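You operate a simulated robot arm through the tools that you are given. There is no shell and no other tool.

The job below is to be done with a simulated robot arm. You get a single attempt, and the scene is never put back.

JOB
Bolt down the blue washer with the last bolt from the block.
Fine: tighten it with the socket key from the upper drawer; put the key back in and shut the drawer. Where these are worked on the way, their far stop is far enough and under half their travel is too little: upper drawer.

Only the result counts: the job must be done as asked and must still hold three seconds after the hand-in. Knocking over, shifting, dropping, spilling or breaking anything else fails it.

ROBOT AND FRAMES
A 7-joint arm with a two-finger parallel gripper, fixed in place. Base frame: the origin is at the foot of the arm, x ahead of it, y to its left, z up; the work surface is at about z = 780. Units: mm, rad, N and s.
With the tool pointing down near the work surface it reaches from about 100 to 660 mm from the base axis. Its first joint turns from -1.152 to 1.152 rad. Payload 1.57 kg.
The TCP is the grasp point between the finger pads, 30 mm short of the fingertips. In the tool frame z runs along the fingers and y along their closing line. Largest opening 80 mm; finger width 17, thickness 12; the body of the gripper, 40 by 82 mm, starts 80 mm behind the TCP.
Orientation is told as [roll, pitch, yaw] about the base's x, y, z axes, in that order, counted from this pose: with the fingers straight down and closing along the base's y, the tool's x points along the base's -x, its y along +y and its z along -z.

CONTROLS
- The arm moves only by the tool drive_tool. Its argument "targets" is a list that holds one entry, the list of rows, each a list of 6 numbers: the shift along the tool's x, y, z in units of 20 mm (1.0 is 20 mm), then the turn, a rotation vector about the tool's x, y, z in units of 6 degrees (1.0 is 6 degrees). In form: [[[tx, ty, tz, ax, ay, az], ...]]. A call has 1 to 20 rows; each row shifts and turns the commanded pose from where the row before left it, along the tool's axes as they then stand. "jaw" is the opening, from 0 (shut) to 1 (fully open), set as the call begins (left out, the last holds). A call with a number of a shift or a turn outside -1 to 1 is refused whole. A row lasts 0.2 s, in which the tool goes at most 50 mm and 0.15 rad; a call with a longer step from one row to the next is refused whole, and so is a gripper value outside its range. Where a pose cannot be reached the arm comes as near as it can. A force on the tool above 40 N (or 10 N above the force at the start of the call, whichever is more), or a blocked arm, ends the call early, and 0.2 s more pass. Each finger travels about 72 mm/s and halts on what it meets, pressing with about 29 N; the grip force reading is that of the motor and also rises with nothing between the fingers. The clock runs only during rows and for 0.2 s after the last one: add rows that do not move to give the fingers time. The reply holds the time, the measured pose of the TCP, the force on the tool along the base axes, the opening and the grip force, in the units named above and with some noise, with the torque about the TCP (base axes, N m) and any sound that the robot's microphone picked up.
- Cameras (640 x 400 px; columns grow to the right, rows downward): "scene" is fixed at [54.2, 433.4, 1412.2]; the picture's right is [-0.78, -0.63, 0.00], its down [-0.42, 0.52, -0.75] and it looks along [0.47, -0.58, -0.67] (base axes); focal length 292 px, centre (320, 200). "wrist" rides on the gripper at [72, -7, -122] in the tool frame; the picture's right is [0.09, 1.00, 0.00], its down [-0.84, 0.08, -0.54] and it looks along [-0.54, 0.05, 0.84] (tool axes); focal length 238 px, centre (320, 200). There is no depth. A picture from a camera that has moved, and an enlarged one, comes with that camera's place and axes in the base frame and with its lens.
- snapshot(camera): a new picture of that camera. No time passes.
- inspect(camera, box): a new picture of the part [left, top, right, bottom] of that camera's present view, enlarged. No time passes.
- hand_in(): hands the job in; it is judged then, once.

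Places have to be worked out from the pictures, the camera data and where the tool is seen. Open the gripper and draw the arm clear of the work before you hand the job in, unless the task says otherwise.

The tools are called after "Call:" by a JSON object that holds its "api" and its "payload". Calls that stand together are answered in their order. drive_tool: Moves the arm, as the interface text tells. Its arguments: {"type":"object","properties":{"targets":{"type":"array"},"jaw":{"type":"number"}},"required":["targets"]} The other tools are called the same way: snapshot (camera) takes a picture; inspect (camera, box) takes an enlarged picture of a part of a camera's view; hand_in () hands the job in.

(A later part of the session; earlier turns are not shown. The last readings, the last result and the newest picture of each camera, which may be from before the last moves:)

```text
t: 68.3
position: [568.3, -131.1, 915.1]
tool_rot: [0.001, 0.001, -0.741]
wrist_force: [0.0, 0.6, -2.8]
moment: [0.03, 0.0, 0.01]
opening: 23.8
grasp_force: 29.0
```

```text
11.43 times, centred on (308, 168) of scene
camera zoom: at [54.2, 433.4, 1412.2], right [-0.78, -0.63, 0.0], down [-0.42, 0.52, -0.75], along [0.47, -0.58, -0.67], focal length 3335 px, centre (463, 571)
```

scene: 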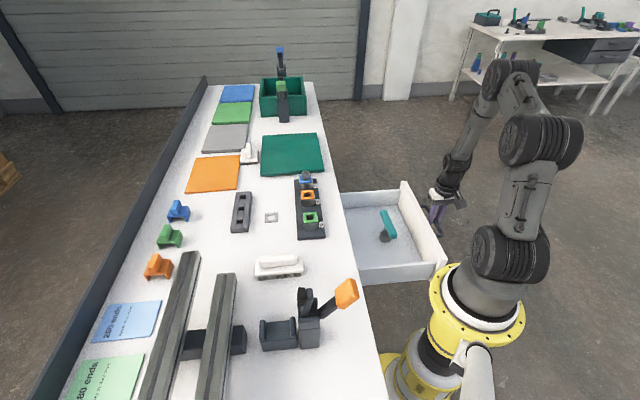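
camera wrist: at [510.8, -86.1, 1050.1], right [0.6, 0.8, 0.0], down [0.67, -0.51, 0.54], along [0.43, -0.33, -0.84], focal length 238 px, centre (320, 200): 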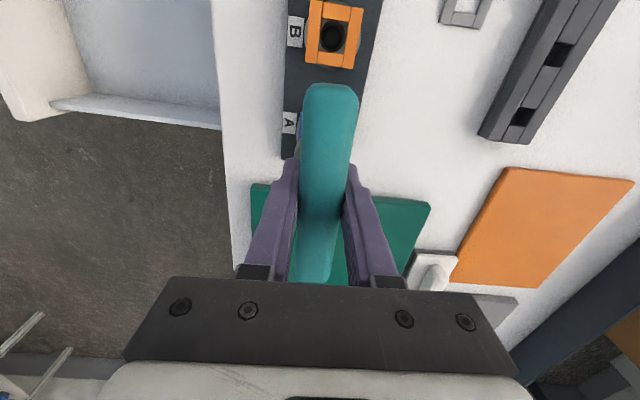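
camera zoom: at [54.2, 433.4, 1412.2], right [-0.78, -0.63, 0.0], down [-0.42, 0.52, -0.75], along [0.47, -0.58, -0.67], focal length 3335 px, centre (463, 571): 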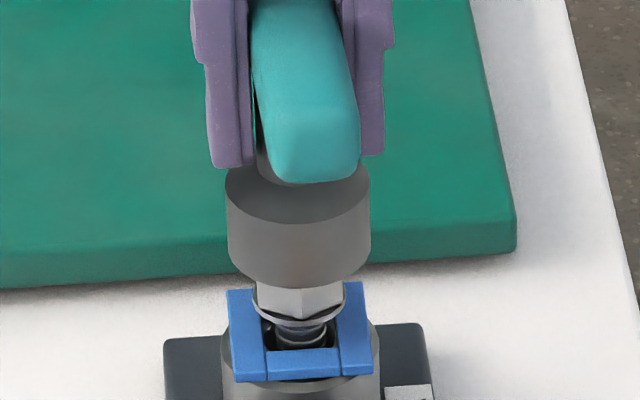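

No contact yet; the rim still seems about 3 mm above the head's top. I continue lowering.

Call:
{"api": "drive_tool", "payload": {"targets": [[[0, 0, 0.1, 0, 0, 0], [0, 0, 0.1, 0, 0, 0], [0, 0, 0.1, 0, 0, 0], [0, 0, 0, 0, 0, 0]]]}}

Call:
{"api": "inspect", "payload": {"camera": "scene", "box": [290, 150, 325, 185]}}

```text
t: 69.3
position: [567.1, -130.6, 908.6]
tool_rot: [0.002, 0.006, -0.743]
wrist_force: [-1.2, 7.3, -4.3]
moment: [0.44, 0.09, 0.02]
opening: 23.5
grasp_force: 28.8
```

```text
11.43 times, centred on (308, 168) of scene
camera zoom: at [54.2, 433.5, 1412.2], right [-0.78, -0.63, 0.0], down [-0.42, 0.52, -0.75], along [0.47, -0.58, -0.67], focal length 3335 px, centre (463, 571)
```

zoom: 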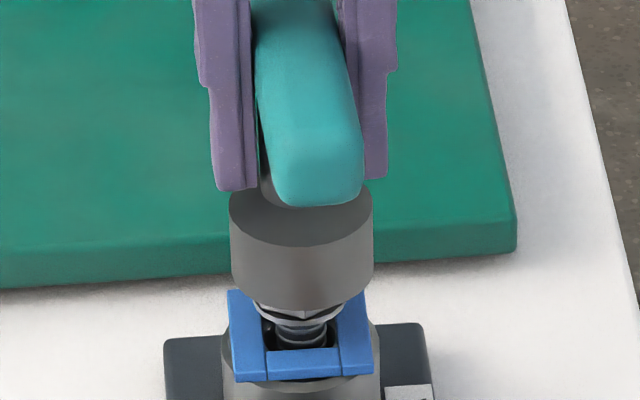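

The socket is sliding over the hex, with a 7 N side push toward +y. I shift 1 mm along tool +y and continue down.

Call:
{"api": "drive_tool", "payload": {"targets": [[[0, 0.05, 0, 0, 0, 0], [0, 0, 0, 0, 0, 0], [0, 0, 0, 0, 0, 0]]]}}

Call:
{"api": "inspect", "payload": {"camera": "scene", "box": [290, 150, 325, 185]}}

```text
t: 70.1
position: [569.0, -131.8, 910.2]
tool_rot: [0.001, 0.006, -0.742]
wrist_force: [-6.1, 10.0, -4.4]
moment: [0.59, 0.42, 0.05]
opening: 23.6
grasp_force: 29.2
```

```text
11.43 times, centred on (308, 168) of scene
camera zoom: at [54.1, 433.6, 1412.2], right [-0.78, -0.63, 0.0], down [-0.42, 0.52, -0.75], along [0.47, -0.58, -0.67], focal length 3335 px, centre (463, 571)
```

zoom: 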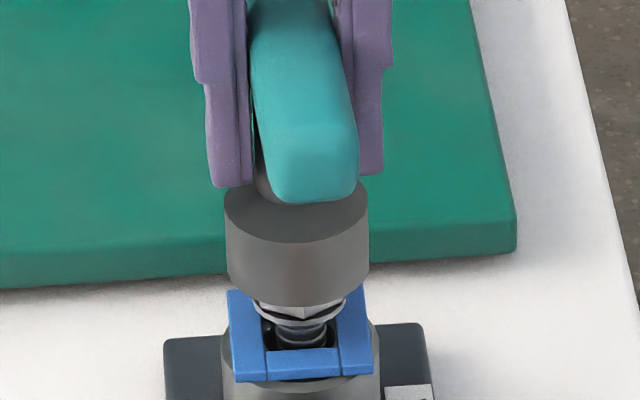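

The load is now along -e (−x,+y), about 12 N; I shift 0.8 mm along tool +x to relieve it.

Call:
{"api": "drive_tool", "payload": {"targets": [[[0.04, 0, 0, 0, 0, 0], [0, 0, 0, 0, 0, 0], [0, 0, 0, 0, 0, 0]]]}}

```text
t: 70.9
position: [567.1, -131.0, 911.1]
tool_rot: [0.003, 0.003, -0.742]
wrist_force: [-2.8, 4.1, -4.6]
moment: [0.25, 0.2, 0.0]
opening: 23.7
grasp_force: 28.8
```

Side load dropped to 5 N. I shift 0.5 mm more and lower further.

Call:
{"api": "drive_tool", "payload": {"targets": [[[0.025, 0, 0, 0, 0, 0], [0, 0, 0.1, 0, 0, 0], [0, 0, 0.1, 0, 0, 0], [0, 0, 0, 0, 0, 0], [0, 0, 0, 0, 0, 0]]]}}

Call:
{"api": "inspect", "payload": {"camera": "scene", "box": [290, 150, 325, 185]}}

```text
t: 72.1
position: [568.2, -131.2, 905.3]
tool_rot: [0.002, 0.001, -0.742]
wrist_force: [0.6, -0.1, -2.2]
moment: [0.01, 0.03, -0.02]
opening: 23.9
grasp_force: 28.9
```

```text
11.43 times, centred on (308, 168) of scene
camera zoom: at [54.2, 433.4, 1412.2], right [-0.78, -0.63, 0.0], down [-0.42, 0.52, -0.75], along [0.47, -0.58, -0.67], focal length 3335 px, centre (463, 571)
```

zoom: 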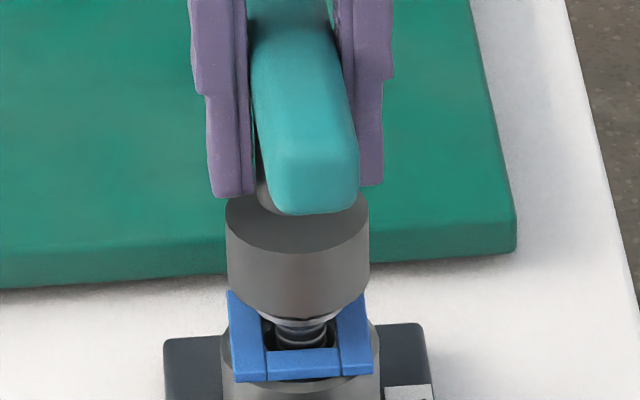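

No load now and the socket nearly covers the head. I lower until it seats.

Call:
{"api": "drive_tool", "payload": {"targets": [[[0, 0, 0.1, 0, 0, 0], [0, 0, 0.1, 0, 0, 0], [0, 0, 0, 0, 0, 0]]]}}

Call:
{"api": "inspect", "payload": {"camera": "scene", "box": [290, 150, 325, 185]}}

```text
t: 72.9
position: [566.8, -131.9, 902.2]
tool_rot: [0.002, 0.001, -0.742]
wrist_force: [-0.4, 0.5, -2.7]
moment: [0.0, 0.04, 0.01]
opening: 23.5
grasp_force: 29.2
```

```text
11.43 times, centred on (308, 168) of scene
camera zoom: at [54.2, 433.4, 1412.2], right [-0.78, -0.63, 0.0], down [-0.42, 0.52, -0.75], along [0.47, -0.58, -0.67], focal length 3335 px, centre (463, 571)
```

zoom: 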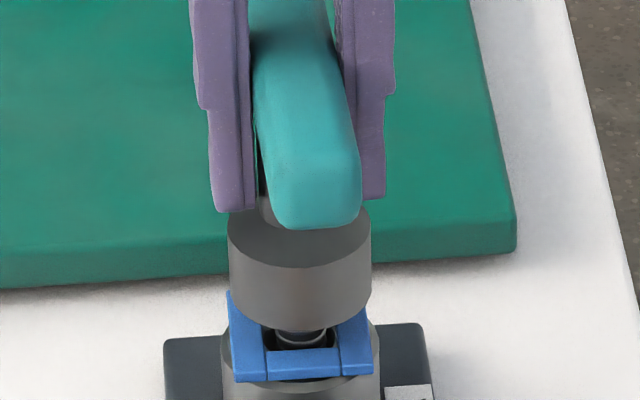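

Still no vertical load; the socket now covers the head fully. I lower two more millimetres carefully.

Call:
{"api": "drive_tool", "payload": {"targets": [[[0, 0, 0.1, 0, 0, 0], [0, 0, 0, 0, 0, 0], [0, 0, 0, 0, 0, 0]]]}}

Call:
{"api": "inspect", "payload": {"camera": "scene", "box": [290, 150, 325, 185]}}

```text
t: 73.7
position: [568.0, -130.9, 899.5]
tool_rot: [0.001, 0.003, -0.742]
wrist_force: [-0.5, -0.3, -2.3]
moment: [0.0, 0.02, 0.0]
opening: 23.7
grasp_force: 28.9
```

```text
11.43 times, centred on (308, 168) of scene
camera zoom: at [54.2, 433.4, 1412.2], right [-0.78, -0.63, 0.0], down [-0.42, 0.52, -0.75], along [0.47, -0.58, -0.67], focal length 3335 px, centre (463, 571)
```

zoom: 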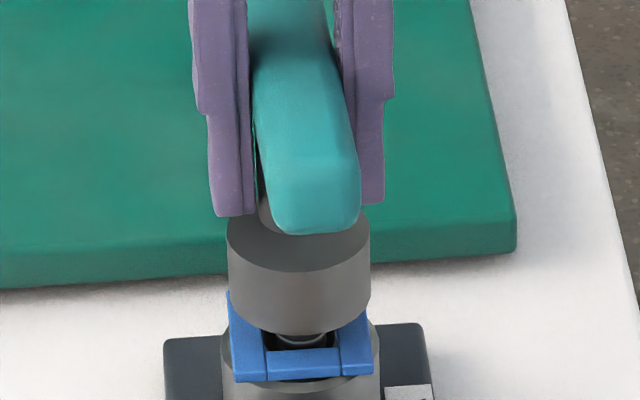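

Still free. I lower another 2 mm.

Call:
{"api": "drive_tool", "payload": {"targets": [[[0, 0, 0.1, 0, 0, 0], [0, 0, 0, 0, 0, 0], [0, 0, 0, 0, 0, 0]]]}}

Call:
{"api": "inspect", "payload": {"camera": "scene", "box": [290, 150, 325, 185]}}

```text
t: 74.5
position: [569.1, -131.6, 900.1]
tool_rot: [0.002, -0.002, -0.743]
wrist_force: [-2.2, -0.6, 6.1]
moment: [0.01, 0.12, -0.02]
opening: 23.8
grasp_force: 29.0
```

```text
11.43 times, centred on (308, 168) of scene
camera zoom: at [54.0, 433.4, 1412.2], right [-0.78, -0.63, 0.0], down [-0.42, 0.52, -0.75], along [0.47, -0.58, -0.67], focal length 3335 px, centre (463, 571)
```

zoom: 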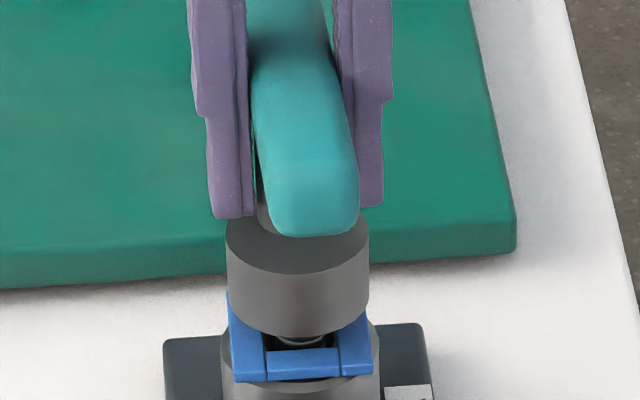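

Contact of about 8 N: the socket is seated on the bolt. I turn clockwise (tool +z) by 30° and check torque and height.

Call:
{"api": "drive_tool", "payload": {"targets": [[[0, 0, 0, 0, 0, 0.5], [0, 0, 0, 0, 0, 0.75], [0, 0, 0, 0, 0, 0.75], [0, 0, 0, 0, 0, 0.75], [0, 0, 0, 0, 0, 0.75], [0, 0, 0, 0, 0, 0.75], [0, 0, 0, 0, 0, 0.75], [0, 0, 0, 0, 0, 0]]]}}

Call:
{"api": "inspect", "payload": {"camera": "scene", "box": [290, 150, 325, 185]}}

```text
t: 76.3
position: [568.7, -131.2, 898.3]
tool_rot: [0.004, 0.003, -1.268]
wrist_force: [4.1, 1.9, 10.7]
moment: [0.09, -0.18, 0.0]
opening: 23.8
grasp_force: 28.5
```

```text
11.43 times, centred on (308, 168) of scene
camera zoom: at [54.1, 433.5, 1412.2], right [-0.78, -0.63, 0.0], down [-0.42, 0.52, -0.75], along [0.47, -0.58, -0.67], focal length 3335 px, centre (463, 571)
```

zoom: 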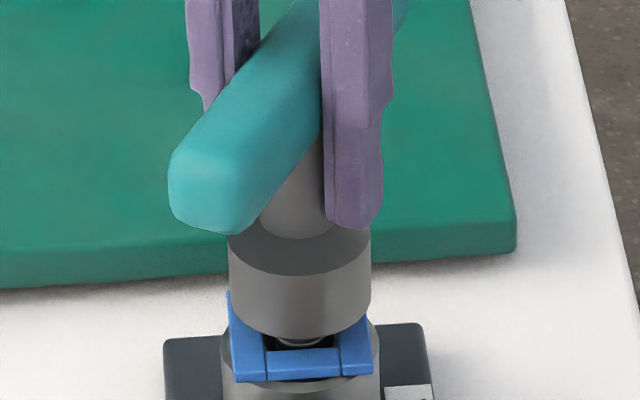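

Turned 30° with almost no torque. I continue clockwise another 60°.

Call:
{"api": "drive_tool", "payload": {"targets": [[[0, 0, 0, 0, 0, 1], [0, 0, 0, 0, 0, 1], [0, 0, 0, 0, 0, 1], [0, 0, 0, 0, 0, 1], [0, 0, 0, 0, 0, 1], [0, 0, 0, 0, 0, 1], [0, 0, 0, 0, 0, 1], [0, 0, 0, 0, 0, 1], [0, 0, 0, 0, 0, 1], [0, 0, 0, 0, 0, 1], [0, 0, 0, 0, 0, 0]]]}}

Call:
{"api": "inspect", "payload": {"camera": "scene", "box": [290, 150, 325, 185]}}

Call:
{"api": "snapshot", "payload": {"camera": "wrist"}}

```text
t: 78.7
position: [568.3, -130.6, 898.7]
tool_rot: [-0.002, 0.004, -2.314]
wrist_force: [6.8, 8.1, 8.4]
moment: [0.37, -0.37, 0.01]
opening: 23.4
grasp_force: 29.1
```

```text
11.43 times, centred on (308, 168) of scene
camera zoom: at [54.2, 433.6, 1412.2], right [-0.78, -0.63, 0.0], down [-0.42, 0.52, -0.75], along [0.47, -0.58, -0.67], focal length 3335 px, centre (463, 571)
```

zoom: 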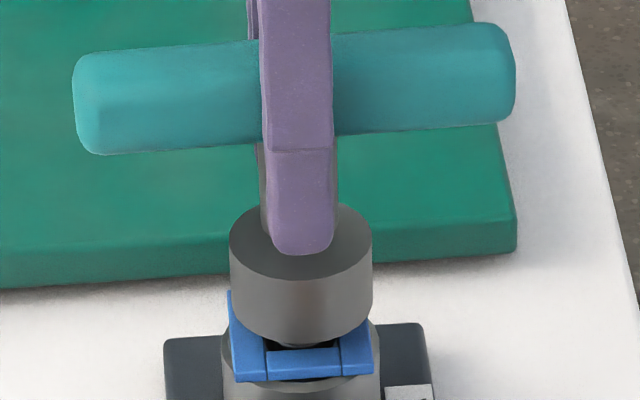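

```text
taken
camera wrist: at [611.4, -72.7, 1020.3], right [0.8, -0.61, 0.0], down [-0.51, -0.67, 0.54], along [-0.33, -0.43, -0.84], focal length 238 px, centre (320, 200)
```

wrist: 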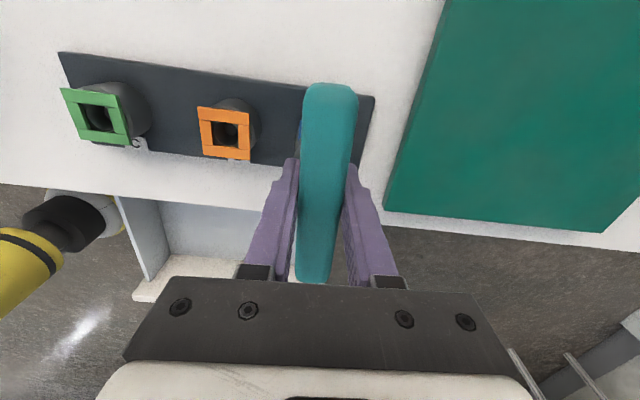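

After 90° the socket rim has sunk about 2–3 mm, so the bolt is screwing in. I relieve the side load (+0.5 mm along m) and turn another 36° while following it down.

Call:
{"api": "drive_tool", "payload": {"targets": [[[0.03, 0, 0, 0, 0, 0], [0, 0, 0.03, 0, 0, 1], [0, 0, 0.03, 0, 0, 1], [0, 0, 0.03, 0, 0, 1], [0, 0, 0.03, 0, 0, 1], [0, 0, 0.03, 0, 0, 1], [0, 0, 0.03, 0, 0, 1], [0, 0, 0, 0, 0, 0]]]}}

Call:
{"api": "inspect", "payload": {"camera": "scene", "box": [290, 150, 325, 185]}}

```text
t: 80.5
position: [568.4, -131.4, 897.2]
tool_rot: [0.0, 0.004, -2.945]
wrist_force: [-0.9, 4.1, 25.4]
moment: [0.17, 0.04, -0.01]
opening: 23.8
grasp_force: 28.5
```

```text
11.43 times, centred on (308, 168) of scene
camera zoom: at [53.7, 433.6, 1412.2], right [-0.78, -0.63, 0.0], down [-0.42, 0.52, -0.75], along [0.47, -0.58, -0.67], focal length 3335 px, centre (463, 571)
```

zoom: 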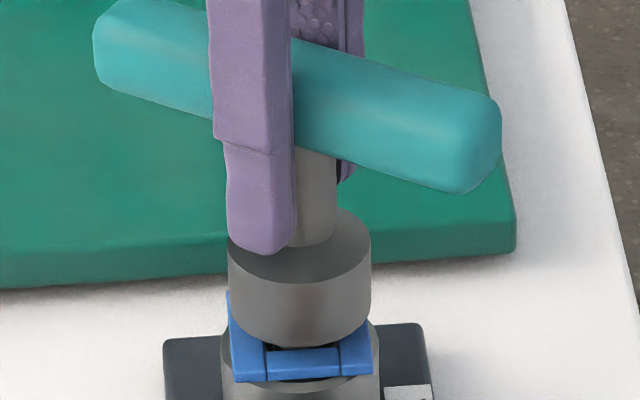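

The bolt sinks slowly with turning, and the wrist is nearing its likely turning limit (yaw -169°). I take off the downward press first, then will let go, turn the gripper back 180° and regrip the symmetric handle.

Call:
{"api": "drive_tool", "payload": {"targets": [[[0, 0, -0.1, 0, 0, 0], [0, 0, 0, 0, 0, 0], [0, 0, 0, 0, 0, 0]]]}}

Call:
{"api": "snapshot", "payload": {"camera": "wrist"}}

```text
t: 81.3
position: [568.9, -129.8, 897.8]
tool_rot: [-0.002, 0.003, -2.941]
wrist_force: [8.0, 1.0, 15.2]
moment: [0.05, -0.43, -0.02]
opening: 23.6
grasp_force: 28.7
```

```text
taken
camera wrist: at [636.9, -109.6, 1019.2], right [0.29, -0.96, 0.0], down [-0.81, -0.24, 0.54], along [-0.52, -0.15, -0.84], focal length 238 px, centre (320, 200)
```

wrist: 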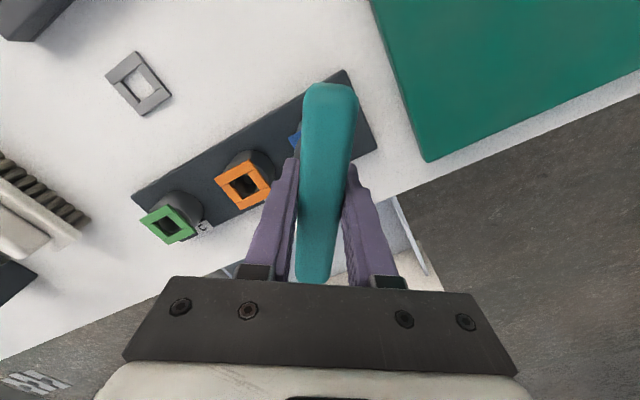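

Still 15 N of lift reaction and a little side load; I ease a bit more before releasing.

Call:
{"api": "drive_tool", "payload": {"targets": [[[0.025, 0, -0.08, 0, 0, 0], [0, 0, 0, 0, 0, 0], [0, 0, 0, 0, 0, 0]]]}}

```text
t: 82.1
position: [568.3, -130.1, 898.5]
tool_rot: [-0.002, 0.0, -2.94]
wrist_force: [12.7, -2.7, 2.2]
moment: [-0.18, -0.61, 0.0]
opening: 23.6
grasp_force: 28.7
```

Vertical load is gone, but the side load in +x grew to 12.7 N; I shift 1 mm toward +x.

Call:
{"api": "drive_tool", "payload": {"targets": [[[0.05, 0.01, 0, 0, 0, 0], [0, 0, 0, 0, 0, 0], [0, 0, 0, 0, 0, 0]]]}}

```text
t: 82.9
position: [568.7, -129.9, 897.4]
tool_rot: [-0.005, -0.003, -2.941]
wrist_force: [3.0, -4.5, 1.1]
moment: [-0.25, -0.11, -0.02]
opening: 23.5
grasp_force: 29.1
```

Forces are now small. I open the jaws to let the key stand on the bolt and check it.

Call:
{"api": "drive_tool", "payload": {"targets": [[[0, 0, 0, 0, 0, 0], [0, 0, 0, 0, 0, 0], [0, 0, 0, 0, 0, 0]]], "jaw": 0.7}}

Call:
{"api": "inspect", "payload": {"camera": "scene", "box": [280, 140, 340, 190]}}

Call:
{"api": "snapshot", "payload": {"camera": "wrist"}}

```text
t: 83.7
position: [569.9, -129.7, 898.3]
tool_rot: [-0.003, 0.002, -2.94]
wrist_force: [0.1, -0.6, -0.6]
moment: [-0.01, 0.0, -0.03]
opening: 56.0
grasp_force: 0.1
```

```text
8.00 times, centred on (310, 165) of scene
camera zoom: at [54.2, 433.4, 1412.2], right [-0.78, -0.63, 0.0], down [-0.42, 0.52, -0.75], along [0.47, -0.58, -0.67], focal length 2335 px, centre (400, 480)
```

zoom: 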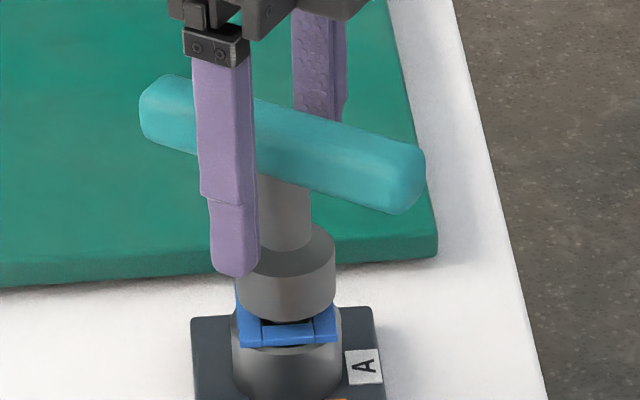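

```text
taken
camera wrist: at [638.2, -108.8, 1020.2], right [0.29, -0.96, 0.0], down [-0.8, -0.24, 0.54], along [-0.52, -0.15, -0.84], focal length 238 px, centre (320, 200)
```

wrist: 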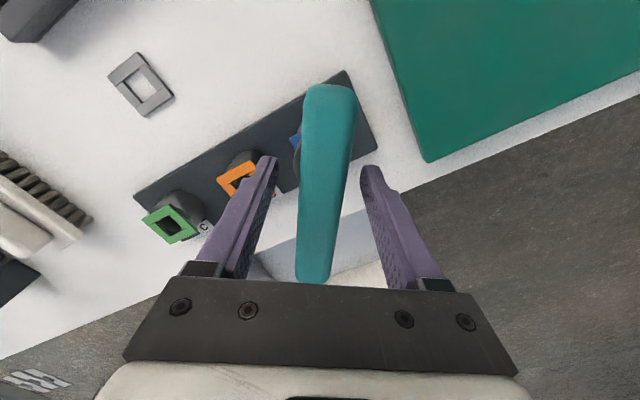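

The key stands on the bolt by itself. I raise the open gripper clear of the handle and turn back 180°.

Call:
{"api": "drive_tool", "payload": {"targets": [[[0, 0, -0.8, 0, 0, 0], [0, 0, -0.9, 0, 0, 0], [0, 0, -0.9, 0, 0, 0], [0, 0, -0.9, 0, 0, 0], [0, 0, 0, 0, 0, 0]]]}}

Call:
{"api": "drive_tool", "payload": {"targets": [[[0, 0, 0, 0, 0, -1], [0, 0, 0, 0, 0, -1], [0, 0, 0, 0, 0, -1], [0, 0, 0, 0, 0, -1], [0, 0, 0, 0, 0, -1], [0, 0, 0, 0, 0, -1], [0, 0, 0, 0, 0, -1], [0, 0, 0, 0, 0, -1], [0, 0, 0, 0, 0, -1], [0, 0, 0, 0, 0, -1], [0, 0, 0, 0, 0, -1], [0, 0, 0, 0, 0, -1], [0, 0, 0, 0, 0, -1], [0, 0, 0, 0, 0, -1], [0, 0, 0, 0, 0, -1]]]}}

Call:
{"api": "drive_tool", "payload": {"targets": [[[0, 0, 0, 0, 0, -1], [0, 0, 0, 0, 0, -1], [0, 0, 0, 0, 0, -1], [0, 0, 0, 0, 0, -1], [0, 0, 0, 0, 0, -1], [0, 0, 0, 0, 0, -1], [0, 0, 0, 0, 0, -1], [0, 0, 0, 0, 0, -1], [0, 0, 0, 0, 0, -1], [0, 0, 0, 0, 0, -1], [0, 0, 0, 0, 0, -1], [0, 0, 0, 0, 0, -1], [0, 0, 0, 0, 0, -1], [0, 0, 0, 0, 0, -1], [0, 0, 0, 0, 0, -1], [0, 0, 0, 0, 0, 0]]]}}

Call:
{"api": "snapshot", "payload": {"camera": "wrist"}}

Call:
{"api": "inspect", "payload": {"camera": "scene", "box": [280, 140, 340, 190]}}

```text
t: 84.9
position: [570.1, -130.8, 969.3]
tool_rot: [-0.003, 0.0, -2.941]
wrist_force: [-0.1, -1.1, 0.1]
moment: [0.02, -0.01, 0.0]
opening: 55.9
grasp_force: 0.1
```

```text
t: 88.1
position: [568.5, -130.5, 969.6]
tool_rot: [0.001, 0.003, -1.367]
wrist_force: [0.4, 0.7, 0.0]
moment: [0.02, 0.01, 0.01]
opening: 55.7
grasp_force: 0.1
```

```text
t: 91.5
position: [570.0, -130.5, 967.1]
tool_rot: [0.004, 0.001, 0.201]
wrist_force: [0.8, -0.7, 0.3]
moment: [0.01, 0.01, 0.02]
opening: 56.2
grasp_force: 0.3
```

```text
taken
camera wrist: at [500.2, -151.3, 1089.2], right [-0.29, 0.96, 0.0], down [0.8, 0.24, 0.54], along [0.52, 0.16, -0.84], focal length 238 px, centre (320, 200)
```

wrist: 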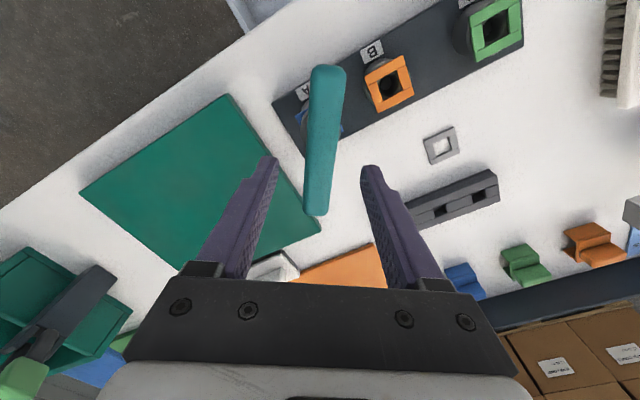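

```text
8.00 times, centred on (310, 165) of scene
camera zoom: at [54.2, 433.4, 1412.2], right [-0.78, -0.63, 0.0], down [-0.42, 0.52, -0.75], along [0.47, -0.58, -0.67], focal length 2335 px, centre (400, 480)
```

zoom: 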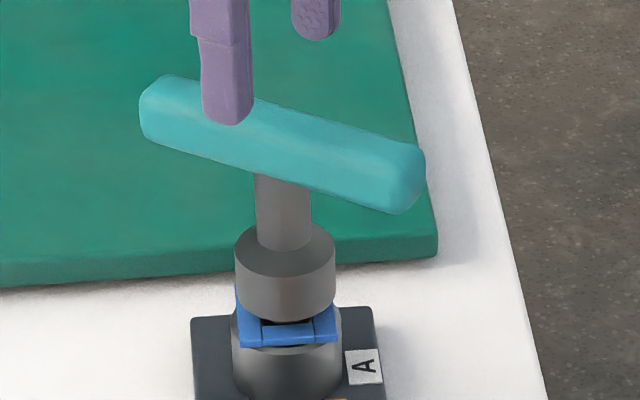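

The key still stands and the open fingers straddle the handle line. I descend 70 mm and regrip.

Call:
{"api": "drive_tool", "payload": {"targets": [[[0.05, 0, 0.8, 0, 0, 0], [0, 0, 0.9, 0, 0, 0], [0, 0, 0.9, 0, 0, 0], [0, 0, 0.88, 0, 0, 0], [0, 0, 0, 0, 0, 0]]]}}

Call:
{"api": "snapshot", "payload": {"camera": "wrist"}}

Call:
{"api": "drive_tool", "payload": {"targets": [[[0, 0, 0, 0, 0, 0], [0, 0, 0, 0, 0, 0], [0, 0, 0, 0, 0, 0]]], "jaw": 0}}

Call:
{"api": "inspect", "payload": {"camera": "scene", "box": [280, 140, 340, 190]}}

```text
t: 92.7
position: [568.0, -130.7, 898.9]
tool_rot: [0.004, 0.0, 0.201]
wrist_force: [-0.2, 0.0, -0.3]
moment: [-0.04, 0.02, 0.02]
opening: 56.3
grasp_force: 0.2
```

```text
taken
camera wrist: at [499.4, -151.3, 1020.0], right [-0.29, 0.96, 0.0], down [0.8, 0.24, 0.54], along [0.52, 0.16, -0.84], focal length 238 px, centre (320, 200)
```

wrist: 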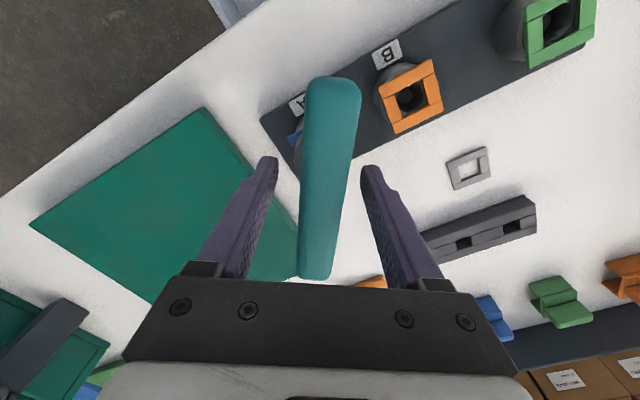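

```text
t: 93.5
position: [567.9, -130.4, 899.0]
tool_rot: [0.003, 0.0, 0.201]
wrist_force: [-0.3, 1.3, 0.2]
moment: [0.02, -0.01, -0.02]
opening: 23.7
grasp_force: 29.2
```

```text
8.00 times, centred on (310, 165) of scene
camera zoom: at [54.2, 433.4, 1412.2], right [-0.78, -0.63, 0.0], down [-0.42, 0.52, -0.75], along [0.47, -0.58, -0.67], focal length 2335 px, centre (400, 480)
```

zoom: 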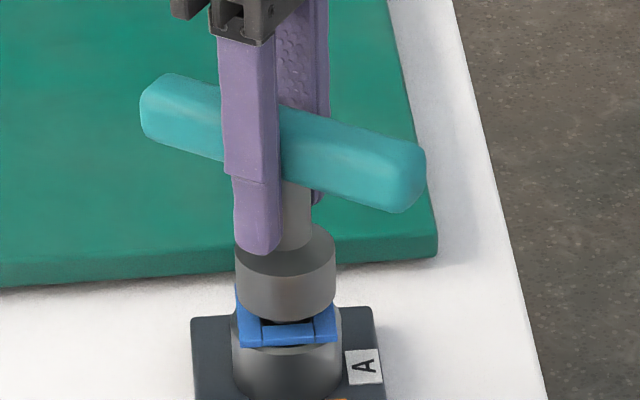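

Regripped cleanly. I turn clockwise again, 90° first, following down slightly.

Call:
{"api": "drive_tool", "payload": {"targets": [[[0, 0, 0.006, 0, 0, 1], [0, 0, 0.006, 0, 0, 1], [0, 0, 0.006, 0, 0, 1], [0, 0, 0.006, 0, 0, 1], [0, 0, 0.006, 0, 0, 1], [0, 0, 0.006, 0, 0, 1], [0, 0, 0.006, 0, 0, 1], [0, 0, 0.006, 0, 0, 1], [0, 0, 0.006, 0, 0, 1], [0, 0, 0.006, 0, 0, 1], [0, 0, 0.006, 0, 0, 1], [0, 0, 0.006, 0, 0, 1], [0, 0, 0.006, 0, 0, 1], [0, 0, 0.006, 0, 0, 1], [0, 0, 0.006, 0, 0, 1], [0, 0, 0, 0, 0, 0]]]}}

Call:
{"api": "inspect", "payload": {"camera": "scene", "box": [290, 150, 325, 185]}}

```text
t: 96.9
position: [568.9, -131.0, 898.3]
tool_rot: [0.002, 0.003, -1.372]
wrist_force: [5.7, -6.7, 2.3]
moment: [-0.43, -0.26, 0.02]
opening: 23.7
grasp_force: 29.5
```

```text
11.43 times, centred on (308, 168) of scene
camera zoom: at [54.3, 433.2, 1412.3], right [-0.78, -0.63, 0.0], down [-0.42, 0.52, -0.75], along [0.47, -0.58, -0.67], focal length 3335 px, centre (463, 571)
```

zoom: 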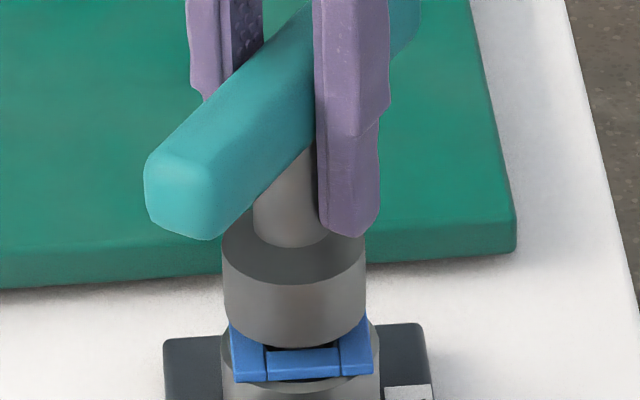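

I relieve the side load (0.7 mm along +e) and finish the stroke, then measure the rim height more finely.

Call:
{"api": "drive_tool", "payload": {"targets": [[[-0.029, 0.019, 0, 0, 0, 0], [0, 0, 0.006, 0, 0, 1], [0, 0, 0.006, 0, 0, 1], [0, 0, 0.006, 0, 0, 1], [0, 0, 0.006, 0, 0, 1], [0, 0, 0.006, 0, 0, 1], [0, 0, 0.006, 0, 0, 1], [0, 0, 0.006, 0, 0, 1], [0, 0, 0.006, 0, 0, 1], [0, 0, 0.006, 0, 0, 1], [0, 0, 0.006, 0, 0, 1], [0, 0, 0.006, 0, 0, 1], [0, 0, 0.006, 0, 0, 1], [0, 0, 0.006, 0, 0, 1], [0, 0, 0.006, 0, 0, 1], [0, 0, 0, 0, 0, 0]]]}}

Call:
{"api": "inspect", "payload": {"camera": "scene", "box": [290, 150, 325, 185]}}

Call:
{"api": "inspect", "payload": {"camera": "scene", "box": [296, 168, 316, 184]}}

```text
t: 100.3
position: [570.6, -131.5, 896.4]
tool_rot: [-0.002, 0.001, -2.838]
wrist_force: [-4.4, -2.2, 9.6]
moment: [-0.2, 0.22, -0.04]
opening: 23.8
grasp_force: 28.6
```

```text
11.43 times, centred on (308, 168) of scene
camera zoom: at [53.9, 433.3, 1412.3], right [-0.78, -0.63, 0.0], down [-0.42, 0.52, -0.75], along [0.47, -0.58, -0.67], focal length 3335 px, centre (463, 571)
```

zoom: 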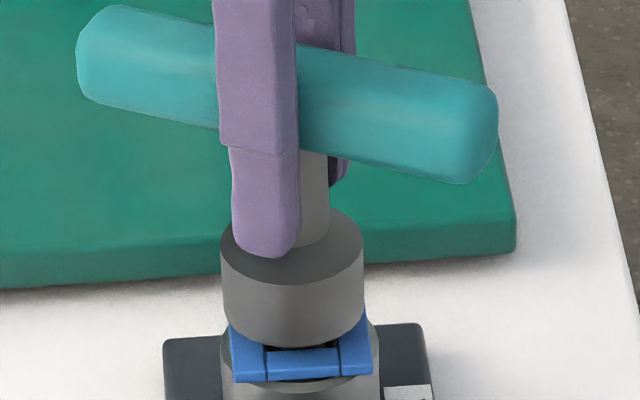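

```text
16.00 times, centred on (306, 176) of scene
camera zoom: at [53.9, 433.3, 1412.3], right [-0.78, -0.63, 0.0], down [-0.42, 0.52, -0.75], along [0.47, -0.58, -0.67], focal length 4669 px, centre (544, 584)
```

zoom: 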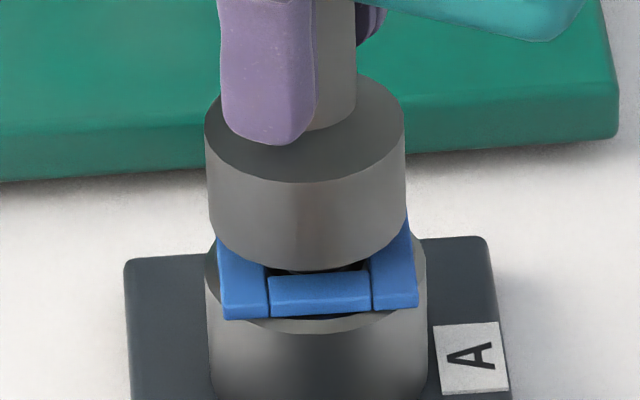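

The rim hasn't sunk further. I lift the key off the bolt to see whether the bolt has turned and how high it stands.

Call:
{"api": "drive_tool", "payload": {"targets": [[[0, 0, -0.2, 0, 0, 0], [0, 0, -0.4, 0, 0, 0], [0, 0, -0.5, 0, 0, 0], [0, 0, -0.5, 0, 0, 0], [0, 0, -0.5, 0, 0, 0], [0, 0, 0, 0, 0, 0]]]}}

Call:
{"api": "inspect", "payload": {"camera": "scene", "box": [290, 150, 325, 185]}}

Call:
{"api": "inspect", "payload": {"camera": "scene", "box": [296, 168, 316, 184]}}

```text
t: 101.7
position: [570.1, -131.1, 938.0]
tool_rot: [-0.004, 0.003, -2.837]
wrist_force: [-0.6, -0.4, -2.3]
moment: [-0.02, 0.0, 0.02]
opening: 23.7
grasp_force: 29.1
```

```text
11.43 times, centred on (308, 168) of scene
camera zoom: at [54.2, 433.4, 1412.2], right [-0.78, -0.63, 0.0], down [-0.42, 0.52, -0.75], along [0.47, -0.58, -0.67], focal length 3335 px, centre (463, 571)
```

zoom: 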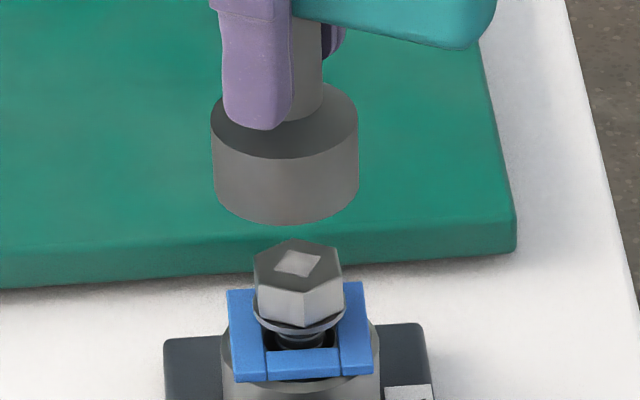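

```text
16.00 times, centred on (306, 176) of scene
camera zoom: at [54.2, 433.4, 1412.2], right [-0.78, -0.63, 0.0], down [-0.42, 0.52, -0.75], along [0.47, -0.58, -0.67], focal length 4669 px, centre (544, 584)
```

zoom: 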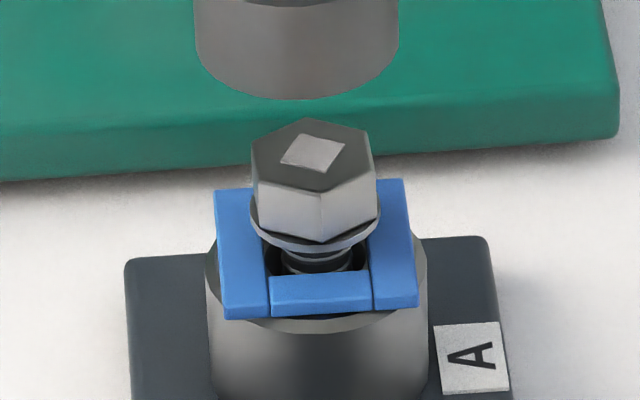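

The bolt has turned and sunk about 3 mm; roughly 10 mm remain, so several more turns are needed. Since hex symmetry is 60°, I turn the lifted key back by 300° in the air for a longer stroke.

Call:
{"api": "drive_tool", "payload": {"targets": [[[0, 0, 0, 0, 0, -1], [0, 0, 0, 0, 0, -1], [0, 0, 0, 0, 0, -1], [0, 0, 0, 0, 0, -1], [0, 0, 0, 0, 0, -1], [0, 0, 0, 0, 0, -1], [0, 0, 0, 0, 0, -1], [0, 0, 0, 0, 0, -1], [0, 0, 0, 0, 0, -1], [0, 0, 0, 0, 0, -1], [0, 0, 0, 0, 0, -1], [0, 0, 0, 0, 0, -1], [0, 0, 0, 0, 0, -1], [0, 0, 0, 0, 0, -1], [0, 0, 0, 0, 0, -1], [0, 0, 0, 0, 0, -1], [0, 0, 0, 0, 0, -1], [0, 0, 0, 0, 0, -1], [0, 0, 0, 0, 0, -1], [0, 0, 0, 0, 0, -1]]]}}

Call:
{"api": "drive_tool", "payload": {"targets": [[[0, 0, 0, 0, 0, -1], [0, 0, 0, 0, 0, -1], [0, 0, 0, 0, 0, -1], [0, 0, 0, 0, 0, -1], [0, 0, 0, 0, 0, -1], [0, 0, 0, 0, 0, -1], [0, 0, 0, 0, 0, -1], [0, 0, 0, 0, 0, -1], [0, 0, 0, 0, 0, -1], [0, 0, 0, 0, 0, -1], [0, 0, 0, 0, 0, -1], [0, 0, 0, 0, 0, -1], [0, 0, 0, 0, 0, -1], [0, 0, 0, 0, 0, -1], [0, 0, 0, 0, 0, -1], [0, 0, 0, 0, 0, -1], [0, 0, 0, 0, 0, -1], [0, 0, 0, 0, 0, -1], [0, 0, 0, 0, 0, -1], [0, 0, 0, 0, 0, -1]]]}}

Call:
{"api": "snapshot", "payload": {"camera": "wrist"}}

Call:
{"api": "inspect", "payload": {"camera": "scene", "box": [290, 150, 325, 185]}}

```text
t: 105.9
position: [568.6, -130.6, 937.2]
tool_rot: [0.002, 0.002, -0.739]
wrist_force: [-0.7, -0.1, -2.0]
moment: [0.01, 0.01, -0.01]
opening: 23.9
grasp_force: 29.1
```

```text
t: 110.1
position: [570.1, -131.9, 937.6]
tool_rot: [0.0, -0.004, 1.353]
wrist_force: [0.1, 0.7, -1.5]
moment: [0.0, -0.01, 0.0]
opening: 23.5
grasp_force: 28.7
```

```text
taken
camera wrist: at [559.7, -202.8, 1059.0], right [-0.99, 0.12, 0.0], down [0.1, 0.83, 0.54], along [0.07, 0.54, -0.84], focal length 238 px, centre (320, 200)
```

wrist: 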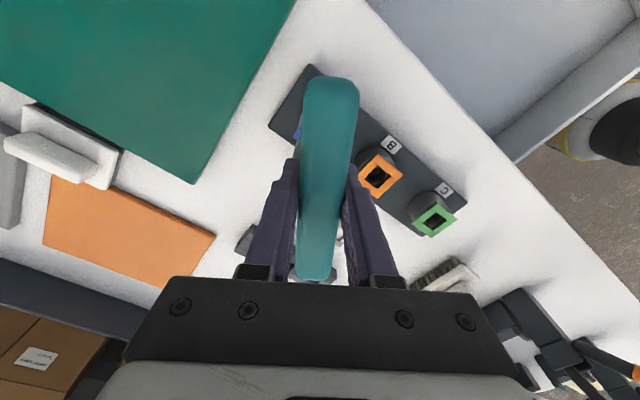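

```text
11.43 times, centred on (308, 168) of scene
camera zoom: at [54.2, 433.4, 1412.2], right [-0.78, -0.63, 0.0], down [-0.42, 0.52, -0.75], along [0.47, -0.58, -0.67], focal length 3335 px, centre (463, 571)
```

zoom: 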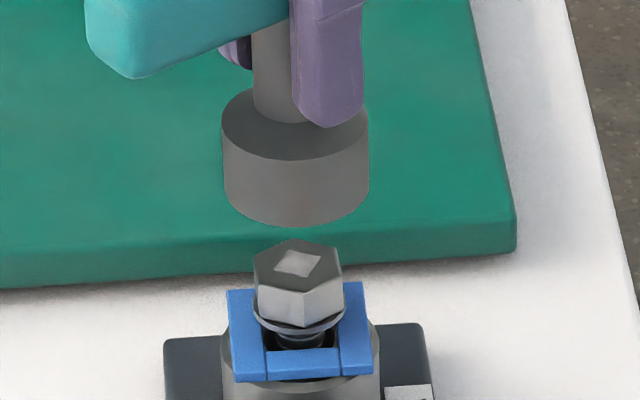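

After 240° back, the socket is laterally in line with the bolt (0.2 mm). I turn back 60° more and check that the wrist follows.

Call:
{"api": "drive_tool", "payload": {"targets": [[[0, 0, 0, 0, 0, -1], [0, 0, 0, 0, 0, -1], [0, 0, 0, 0, 0, -1], [0, 0, 0, 0, 0, -1], [0, 0, 0, 0, 0, -1], [0, 0, 0, 0, 0, -1], [0, 0, 0, 0, 0, -1], [0, 0, 0, 0, 0, -1], [0, 0, 0, 0, 0, -1], [0, 0, 0, 0, 0, -1], [0, 0, 0, 0, 0, 0], [0, 0, 0, 0, 0, 0]]]}}

Call:
{"api": "snapshot", "payload": {"camera": "wrist"}}

Call:
{"api": "inspect", "payload": {"camera": "scene", "box": [290, 150, 325, 185]}}

Call:
{"api": "snapshot", "payload": {"camera": "scene"}}

```text
t: 112.7
position: [569.0, -129.7, 937.5]
tool_rot: [-0.001, -0.001, 2.4]
wrist_force: [-0.7, -0.7, -2.3]
moment: [-0.01, 0.03, -0.03]
opening: 23.7
grasp_force: 28.5
```

```text
taken
camera wrist: at [626.3, -174.1, 1059.4], right [-0.6, -0.8, 0.0], down [-0.67, 0.51, 0.54], along [-0.43, 0.33, -0.84], focal length 238 px, centre (320, 200)
```

wrist: 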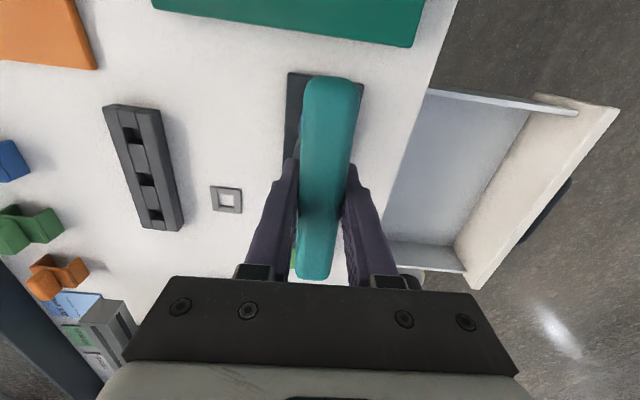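

```text
11.43 times, centred on (308, 168) of scene
camera zoom: at [54.2, 433.4, 1412.2], right [-0.78, -0.63, 0.0], down [-0.42, 0.52, -0.75], along [0.47, -0.58, -0.67], focal length 3335 px, centre (463, 571)
```

zoom: 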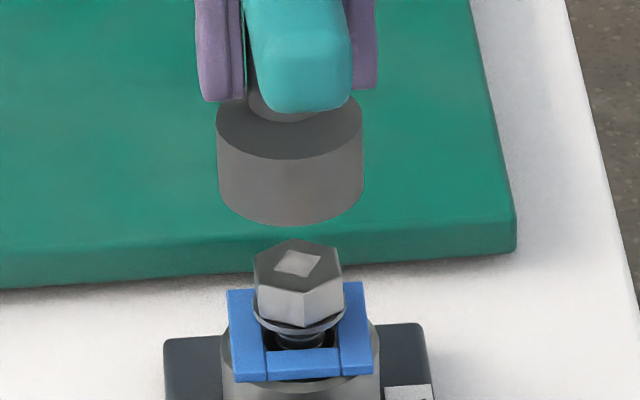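

```text
taken
```

scene: 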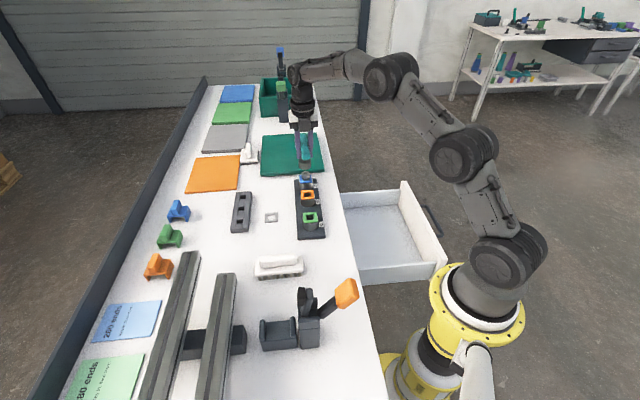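

The wrist reached yaw 137.5°. The socket is 1.8 mm off laterally now, so I correct by that, add 2° of back-turn for hex slack, and recheck.

Call:
{"api": "drive_tool", "payload": {"targets": [[[-0.028, 0.085, 0, 0, 0, -0.33], [0, 0, 0, 0, 0, 0], [0, 0, 0, 0, 0, 0]]]}}

Call:
{"api": "inspect", "payload": {"camera": "scene", "box": [290, 150, 325, 185]}}

Call:
{"api": "snapshot", "payload": {"camera": "wrist"}}

```text
t: 113.5
position: [567.2, -131.7, 937.4]
tool_rot: [-0.001, -0.001, 2.435]
wrist_force: [-0.4, -1.2, -0.8]
moment: [-0.01, -0.01, 0.02]
opening: 23.6
grasp_force: 29.3
```

```text
11.43 times, centred on (308, 168) of scene
camera zoom: at [54.2, 433.4, 1412.2], right [-0.78, -0.63, 0.0], down [-0.42, 0.52, -0.75], along [0.47, -0.58, -0.67], focal length 3335 px, centre (463, 571)
```

zoom: 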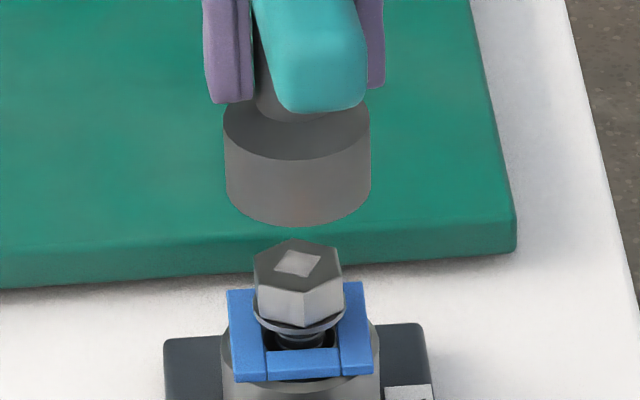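

```text
taken
camera wrist: at [625.9, -173.1, 1059.5], right [-0.58, -0.82, 0.0], down [-0.69, 0.48, 0.54], along [-0.44, 0.32, -0.84], focal length 238 px, centre (320, 200)
```

wrist: 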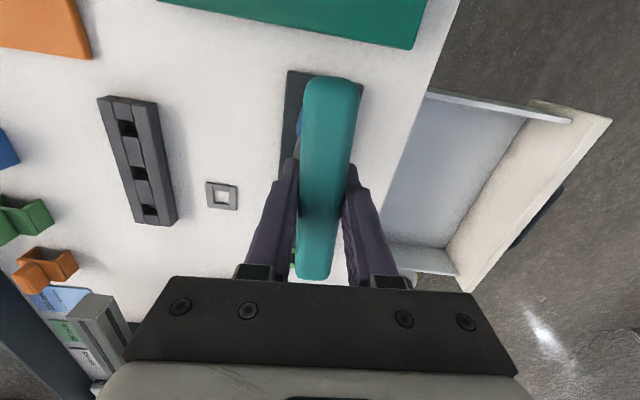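

Aligned within 0.2 mm. I lower the socket onto the head in stages.

Call:
{"api": "drive_tool", "payload": {"targets": [[[0, 0, 0.2, 0, 0, 0], [0, 0, 0.2, 0, 0, 0], [0, 0, 0.2, 0, 0, 0], [0, 0, 0.2, 0, 0, 0], [0, 0, 0.1, 0, 0, 0], [0, 0, 0.1, 0, 0, 0], [0, 0, 0.1, 0, 0, 0], [0, 0, 0.1, 0, 0, 0], [0, 0, 0, 0, 0, 0]]]}}

Call:
{"api": "inspect", "payload": {"camera": "scene", "box": [290, 150, 325, 185]}}

```text
t: 115.5
position: [568.6, -131.9, 913.2]
tool_rot: [0.0, -0.002, 2.435]
wrist_force: [0.9, 0.4, -2.2]
moment: [0.0, 0.03, 0.04]
opening: 23.6
grasp_force: 29.7
```

```text
11.43 times, centred on (308, 168) of scene
camera zoom: at [54.2, 433.4, 1412.2], right [-0.78, -0.63, 0.0], down [-0.42, 0.52, -0.75], along [0.47, -0.58, -0.67], focal length 3335 px, centre (463, 571)
```

zoom: 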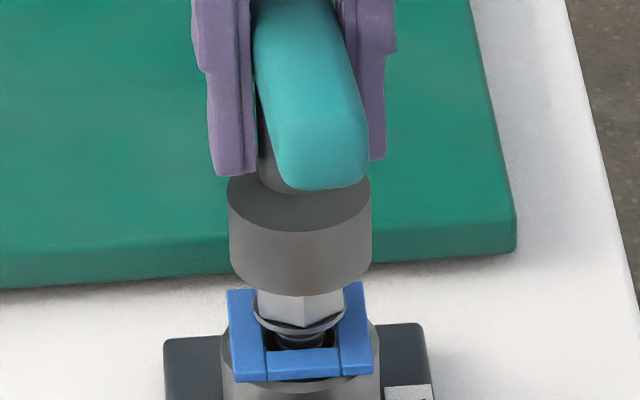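

Not touching yet and still in line. I lower 8 mm more.

Call:
{"api": "drive_tool", "payload": {"targets": [[[0, 0, 0.1, 0, 0, 0], [0, 0, 0.1, 0, 0, 0], [0, 0, 0.1, 0, 0, 0], [0, 0, 0.1, 0, 0, 0], [0, 0, 0, 0, 0, 0]]]}}

Call:
{"api": "inspect", "payload": {"camera": "scene", "box": [290, 150, 325, 185]}}

```text
t: 116.7
position: [567.2, -132.4, 906.0]
tool_rot: [-0.004, -0.001, 2.435]
wrist_force: [2.1, 2.9, -1.4]
moment: [0.23, -0.15, -0.04]
opening: 23.7
grasp_force: 29.1
```

```text
11.43 times, centred on (308, 168) of scene
camera zoom: at [54.3, 433.4, 1412.2], right [-0.78, -0.63, 0.0], down [-0.42, 0.52, -0.75], along [0.47, -0.58, -0.67], focal length 3335 px, centre (463, 571)
```

zoom: 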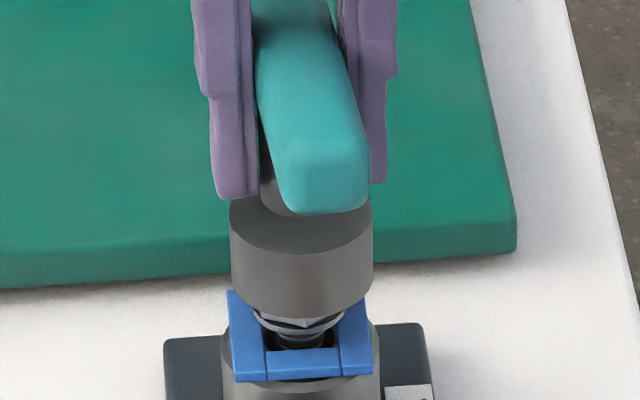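

The socket has entered the hex with a slight side push; I nudge 0.5 mm and lower to seat.

Call:
{"api": "drive_tool", "payload": {"targets": [[[0.005, -0.025, 0, 0, 0, 0], [0, 0, 0.1, 0, 0, 0], [0, 0, 0.1, 0, 0, 0], [0, 0, 0.1, 0, 0, 0], [0, 0, 0.1, 0, 0, 0], [0, 0, 0, 0, 0, 0]]]}}

Call:
{"api": "inspect", "payload": {"camera": "scene", "box": [290, 150, 325, 185]}}

```text
t: 118.1
position: [568.1, -130.7, 896.7]
tool_rot: [-0.001, -0.003, 2.437]
wrist_force: [0.6, -0.3, -2.3]
moment: [-0.01, 0.0, 0.0]
opening: 23.8
grasp_force: 29.2
```

```text
11.43 times, centred on (308, 168) of scene
camera zoom: at [54.2, 433.4, 1412.2], right [-0.78, -0.63, 0.0], down [-0.42, 0.52, -0.75], along [0.47, -0.58, -0.67], focal length 3335 px, centre (463, 571)
```

zoom: 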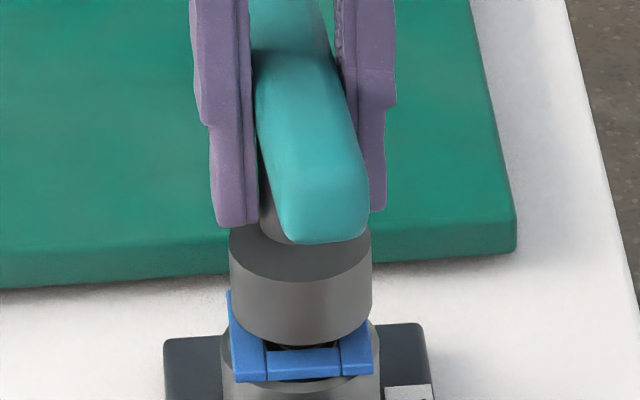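

The socket is seated over the head with no side load. I turn clockwise 90°, compensating for the small offset between key axis and TCP and following down.

Call:
{"api": "drive_tool", "payload": {"targets": [[[0, 0, 0.07, 0, 0, 0], [-0.0031, -0.0058, 0.004, 0, 0, 1], [-0.0031, -0.0058, 0.004, 0, 0, 1], [-0.0031, -0.0058, 0.004, 0, 0, 1], [-0.0031, -0.0058, 0.004, 0, 0, 1], [-0.0031, -0.0058, 0.004, 0, 0, 1], [-0.0031, -0.0058, 0.004, 0, 0, 1], [-0.0031, -0.0058, 0.004, 0, 0, 1], [-0.0031, -0.0058, 0.004, 0, 0, 1], [-0.0031, -0.0058, 0.004, 0, 0, 1], [-0.0031, -0.0058, 0.004, 0, 0, 1], [-0.0031, -0.0058, 0.004, 0, 0, 1], [-0.0031, -0.0058, 0.004, 0, 0, 1], [-0.0031, -0.0058, 0.004, 0, 0, 1], [-0.0031, -0.0058, 0.004, 0, 0, 1], [-0.0031, -0.0058, 0.004, 0, 0, 1], [0, 0, 0, 0, 0, 0]]]}}

Call:
{"api": "inspect", "payload": {"camera": "scene", "box": [290, 150, 325, 185]}}

```text
t: 121.7
position: [569.8, -130.0, 894.9]
tool_rot: [-0.002, -0.005, 0.861]
wrist_force: [-3.9, 1.4, 11.8]
moment: [-0.02, 0.24, -0.02]
opening: 23.9
grasp_force: 29.0
```

```text
11.43 times, centred on (308, 168) of scene
camera zoom: at [53.9, 433.4, 1412.2], right [-0.78, -0.63, 0.0], down [-0.42, 0.52, -0.75], along [0.47, -0.58, -0.67], focal length 3335 px, centre (463, 571)
```

zoom: 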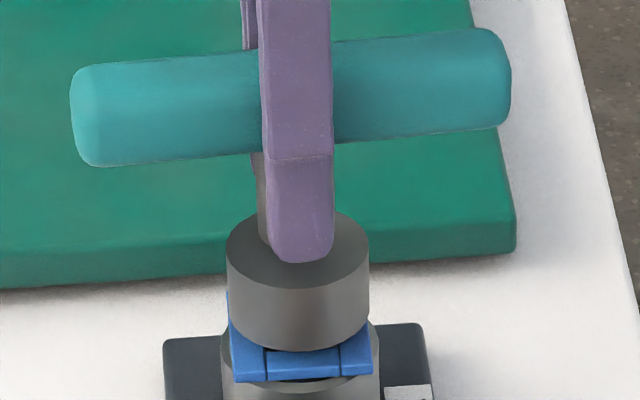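

Side loads are small and the rim sank a bit further (row 352). I continue another 114°.

Call:
{"api": "drive_tool", "payload": {"targets": [[[-0.0031, -0.0058, 0.003, 0, 0, 1], [-0.0031, -0.0058, 0.003, 0, 0, 1], [-0.0031, -0.0058, 0.003, 0, 0, 1], [-0.0031, -0.0058, 0.003, 0, 0, 1], [-0.0031, -0.0058, 0.003, 0, 0, 1], [-0.0031, -0.0058, 0.003, 0, 0, 1], [-0.0031, -0.0058, 0.003, 0, 0, 1], [-0.0031, -0.0058, 0.003, 0, 0, 1], [-0.0031, -0.0058, 0.003, 0, 0, 1], [-0.0031, -0.0058, 0.003, 0, 0, 1], [-0.0031, -0.0058, 0.003, 0, 0, 1], [-0.0031, -0.0058, 0.003, 0, 0, 1], [-0.0031, -0.0058, 0.003, 0, 0, 1], [-0.0031, -0.0058, 0.003, 0, 0, 1], [-0.0031, -0.0058, 0.003, 0, 0, 1], [-0.0031, -0.0058, 0.003, 0, 0, 1], [-0.0031, -0.0058, 0.003, 0, 0, 1], [-0.0031, -0.0058, 0.003, 0, 0, 1], [-0.0031, -0.0058, 0.003, 0, 0, 1]]]}}

Call:
{"api": "inspect", "payload": {"camera": "scene", "box": [290, 150, 325, 185]}}

```text
t: 125.7
position: [571.2, -131.5, 893.9]
tool_rot: [0.003, 0.006, -1.129]
wrist_force: [-8.2, 0.9, 16.7]
moment: [0.06, 0.4, 0.01]
opening: 23.9
grasp_force: 28.6
```

```text
11.43 times, centred on (308, 168) of scene
camera zoom: at [53.7, 433.5, 1412.2], right [-0.78, -0.63, 0.0], down [-0.42, 0.52, -0.75], along [0.47, -0.58, -0.67], focal length 3335 px, centre (463, 571)
```

zoom: 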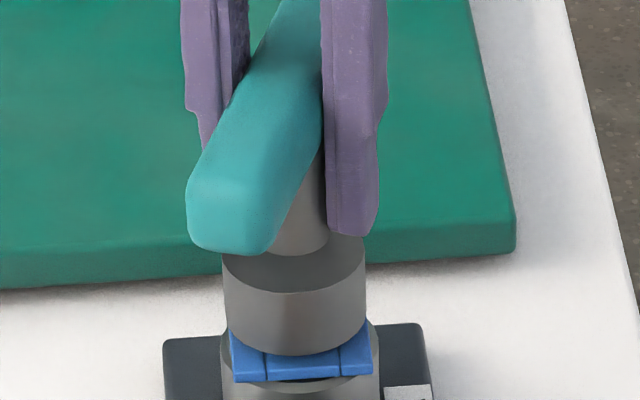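

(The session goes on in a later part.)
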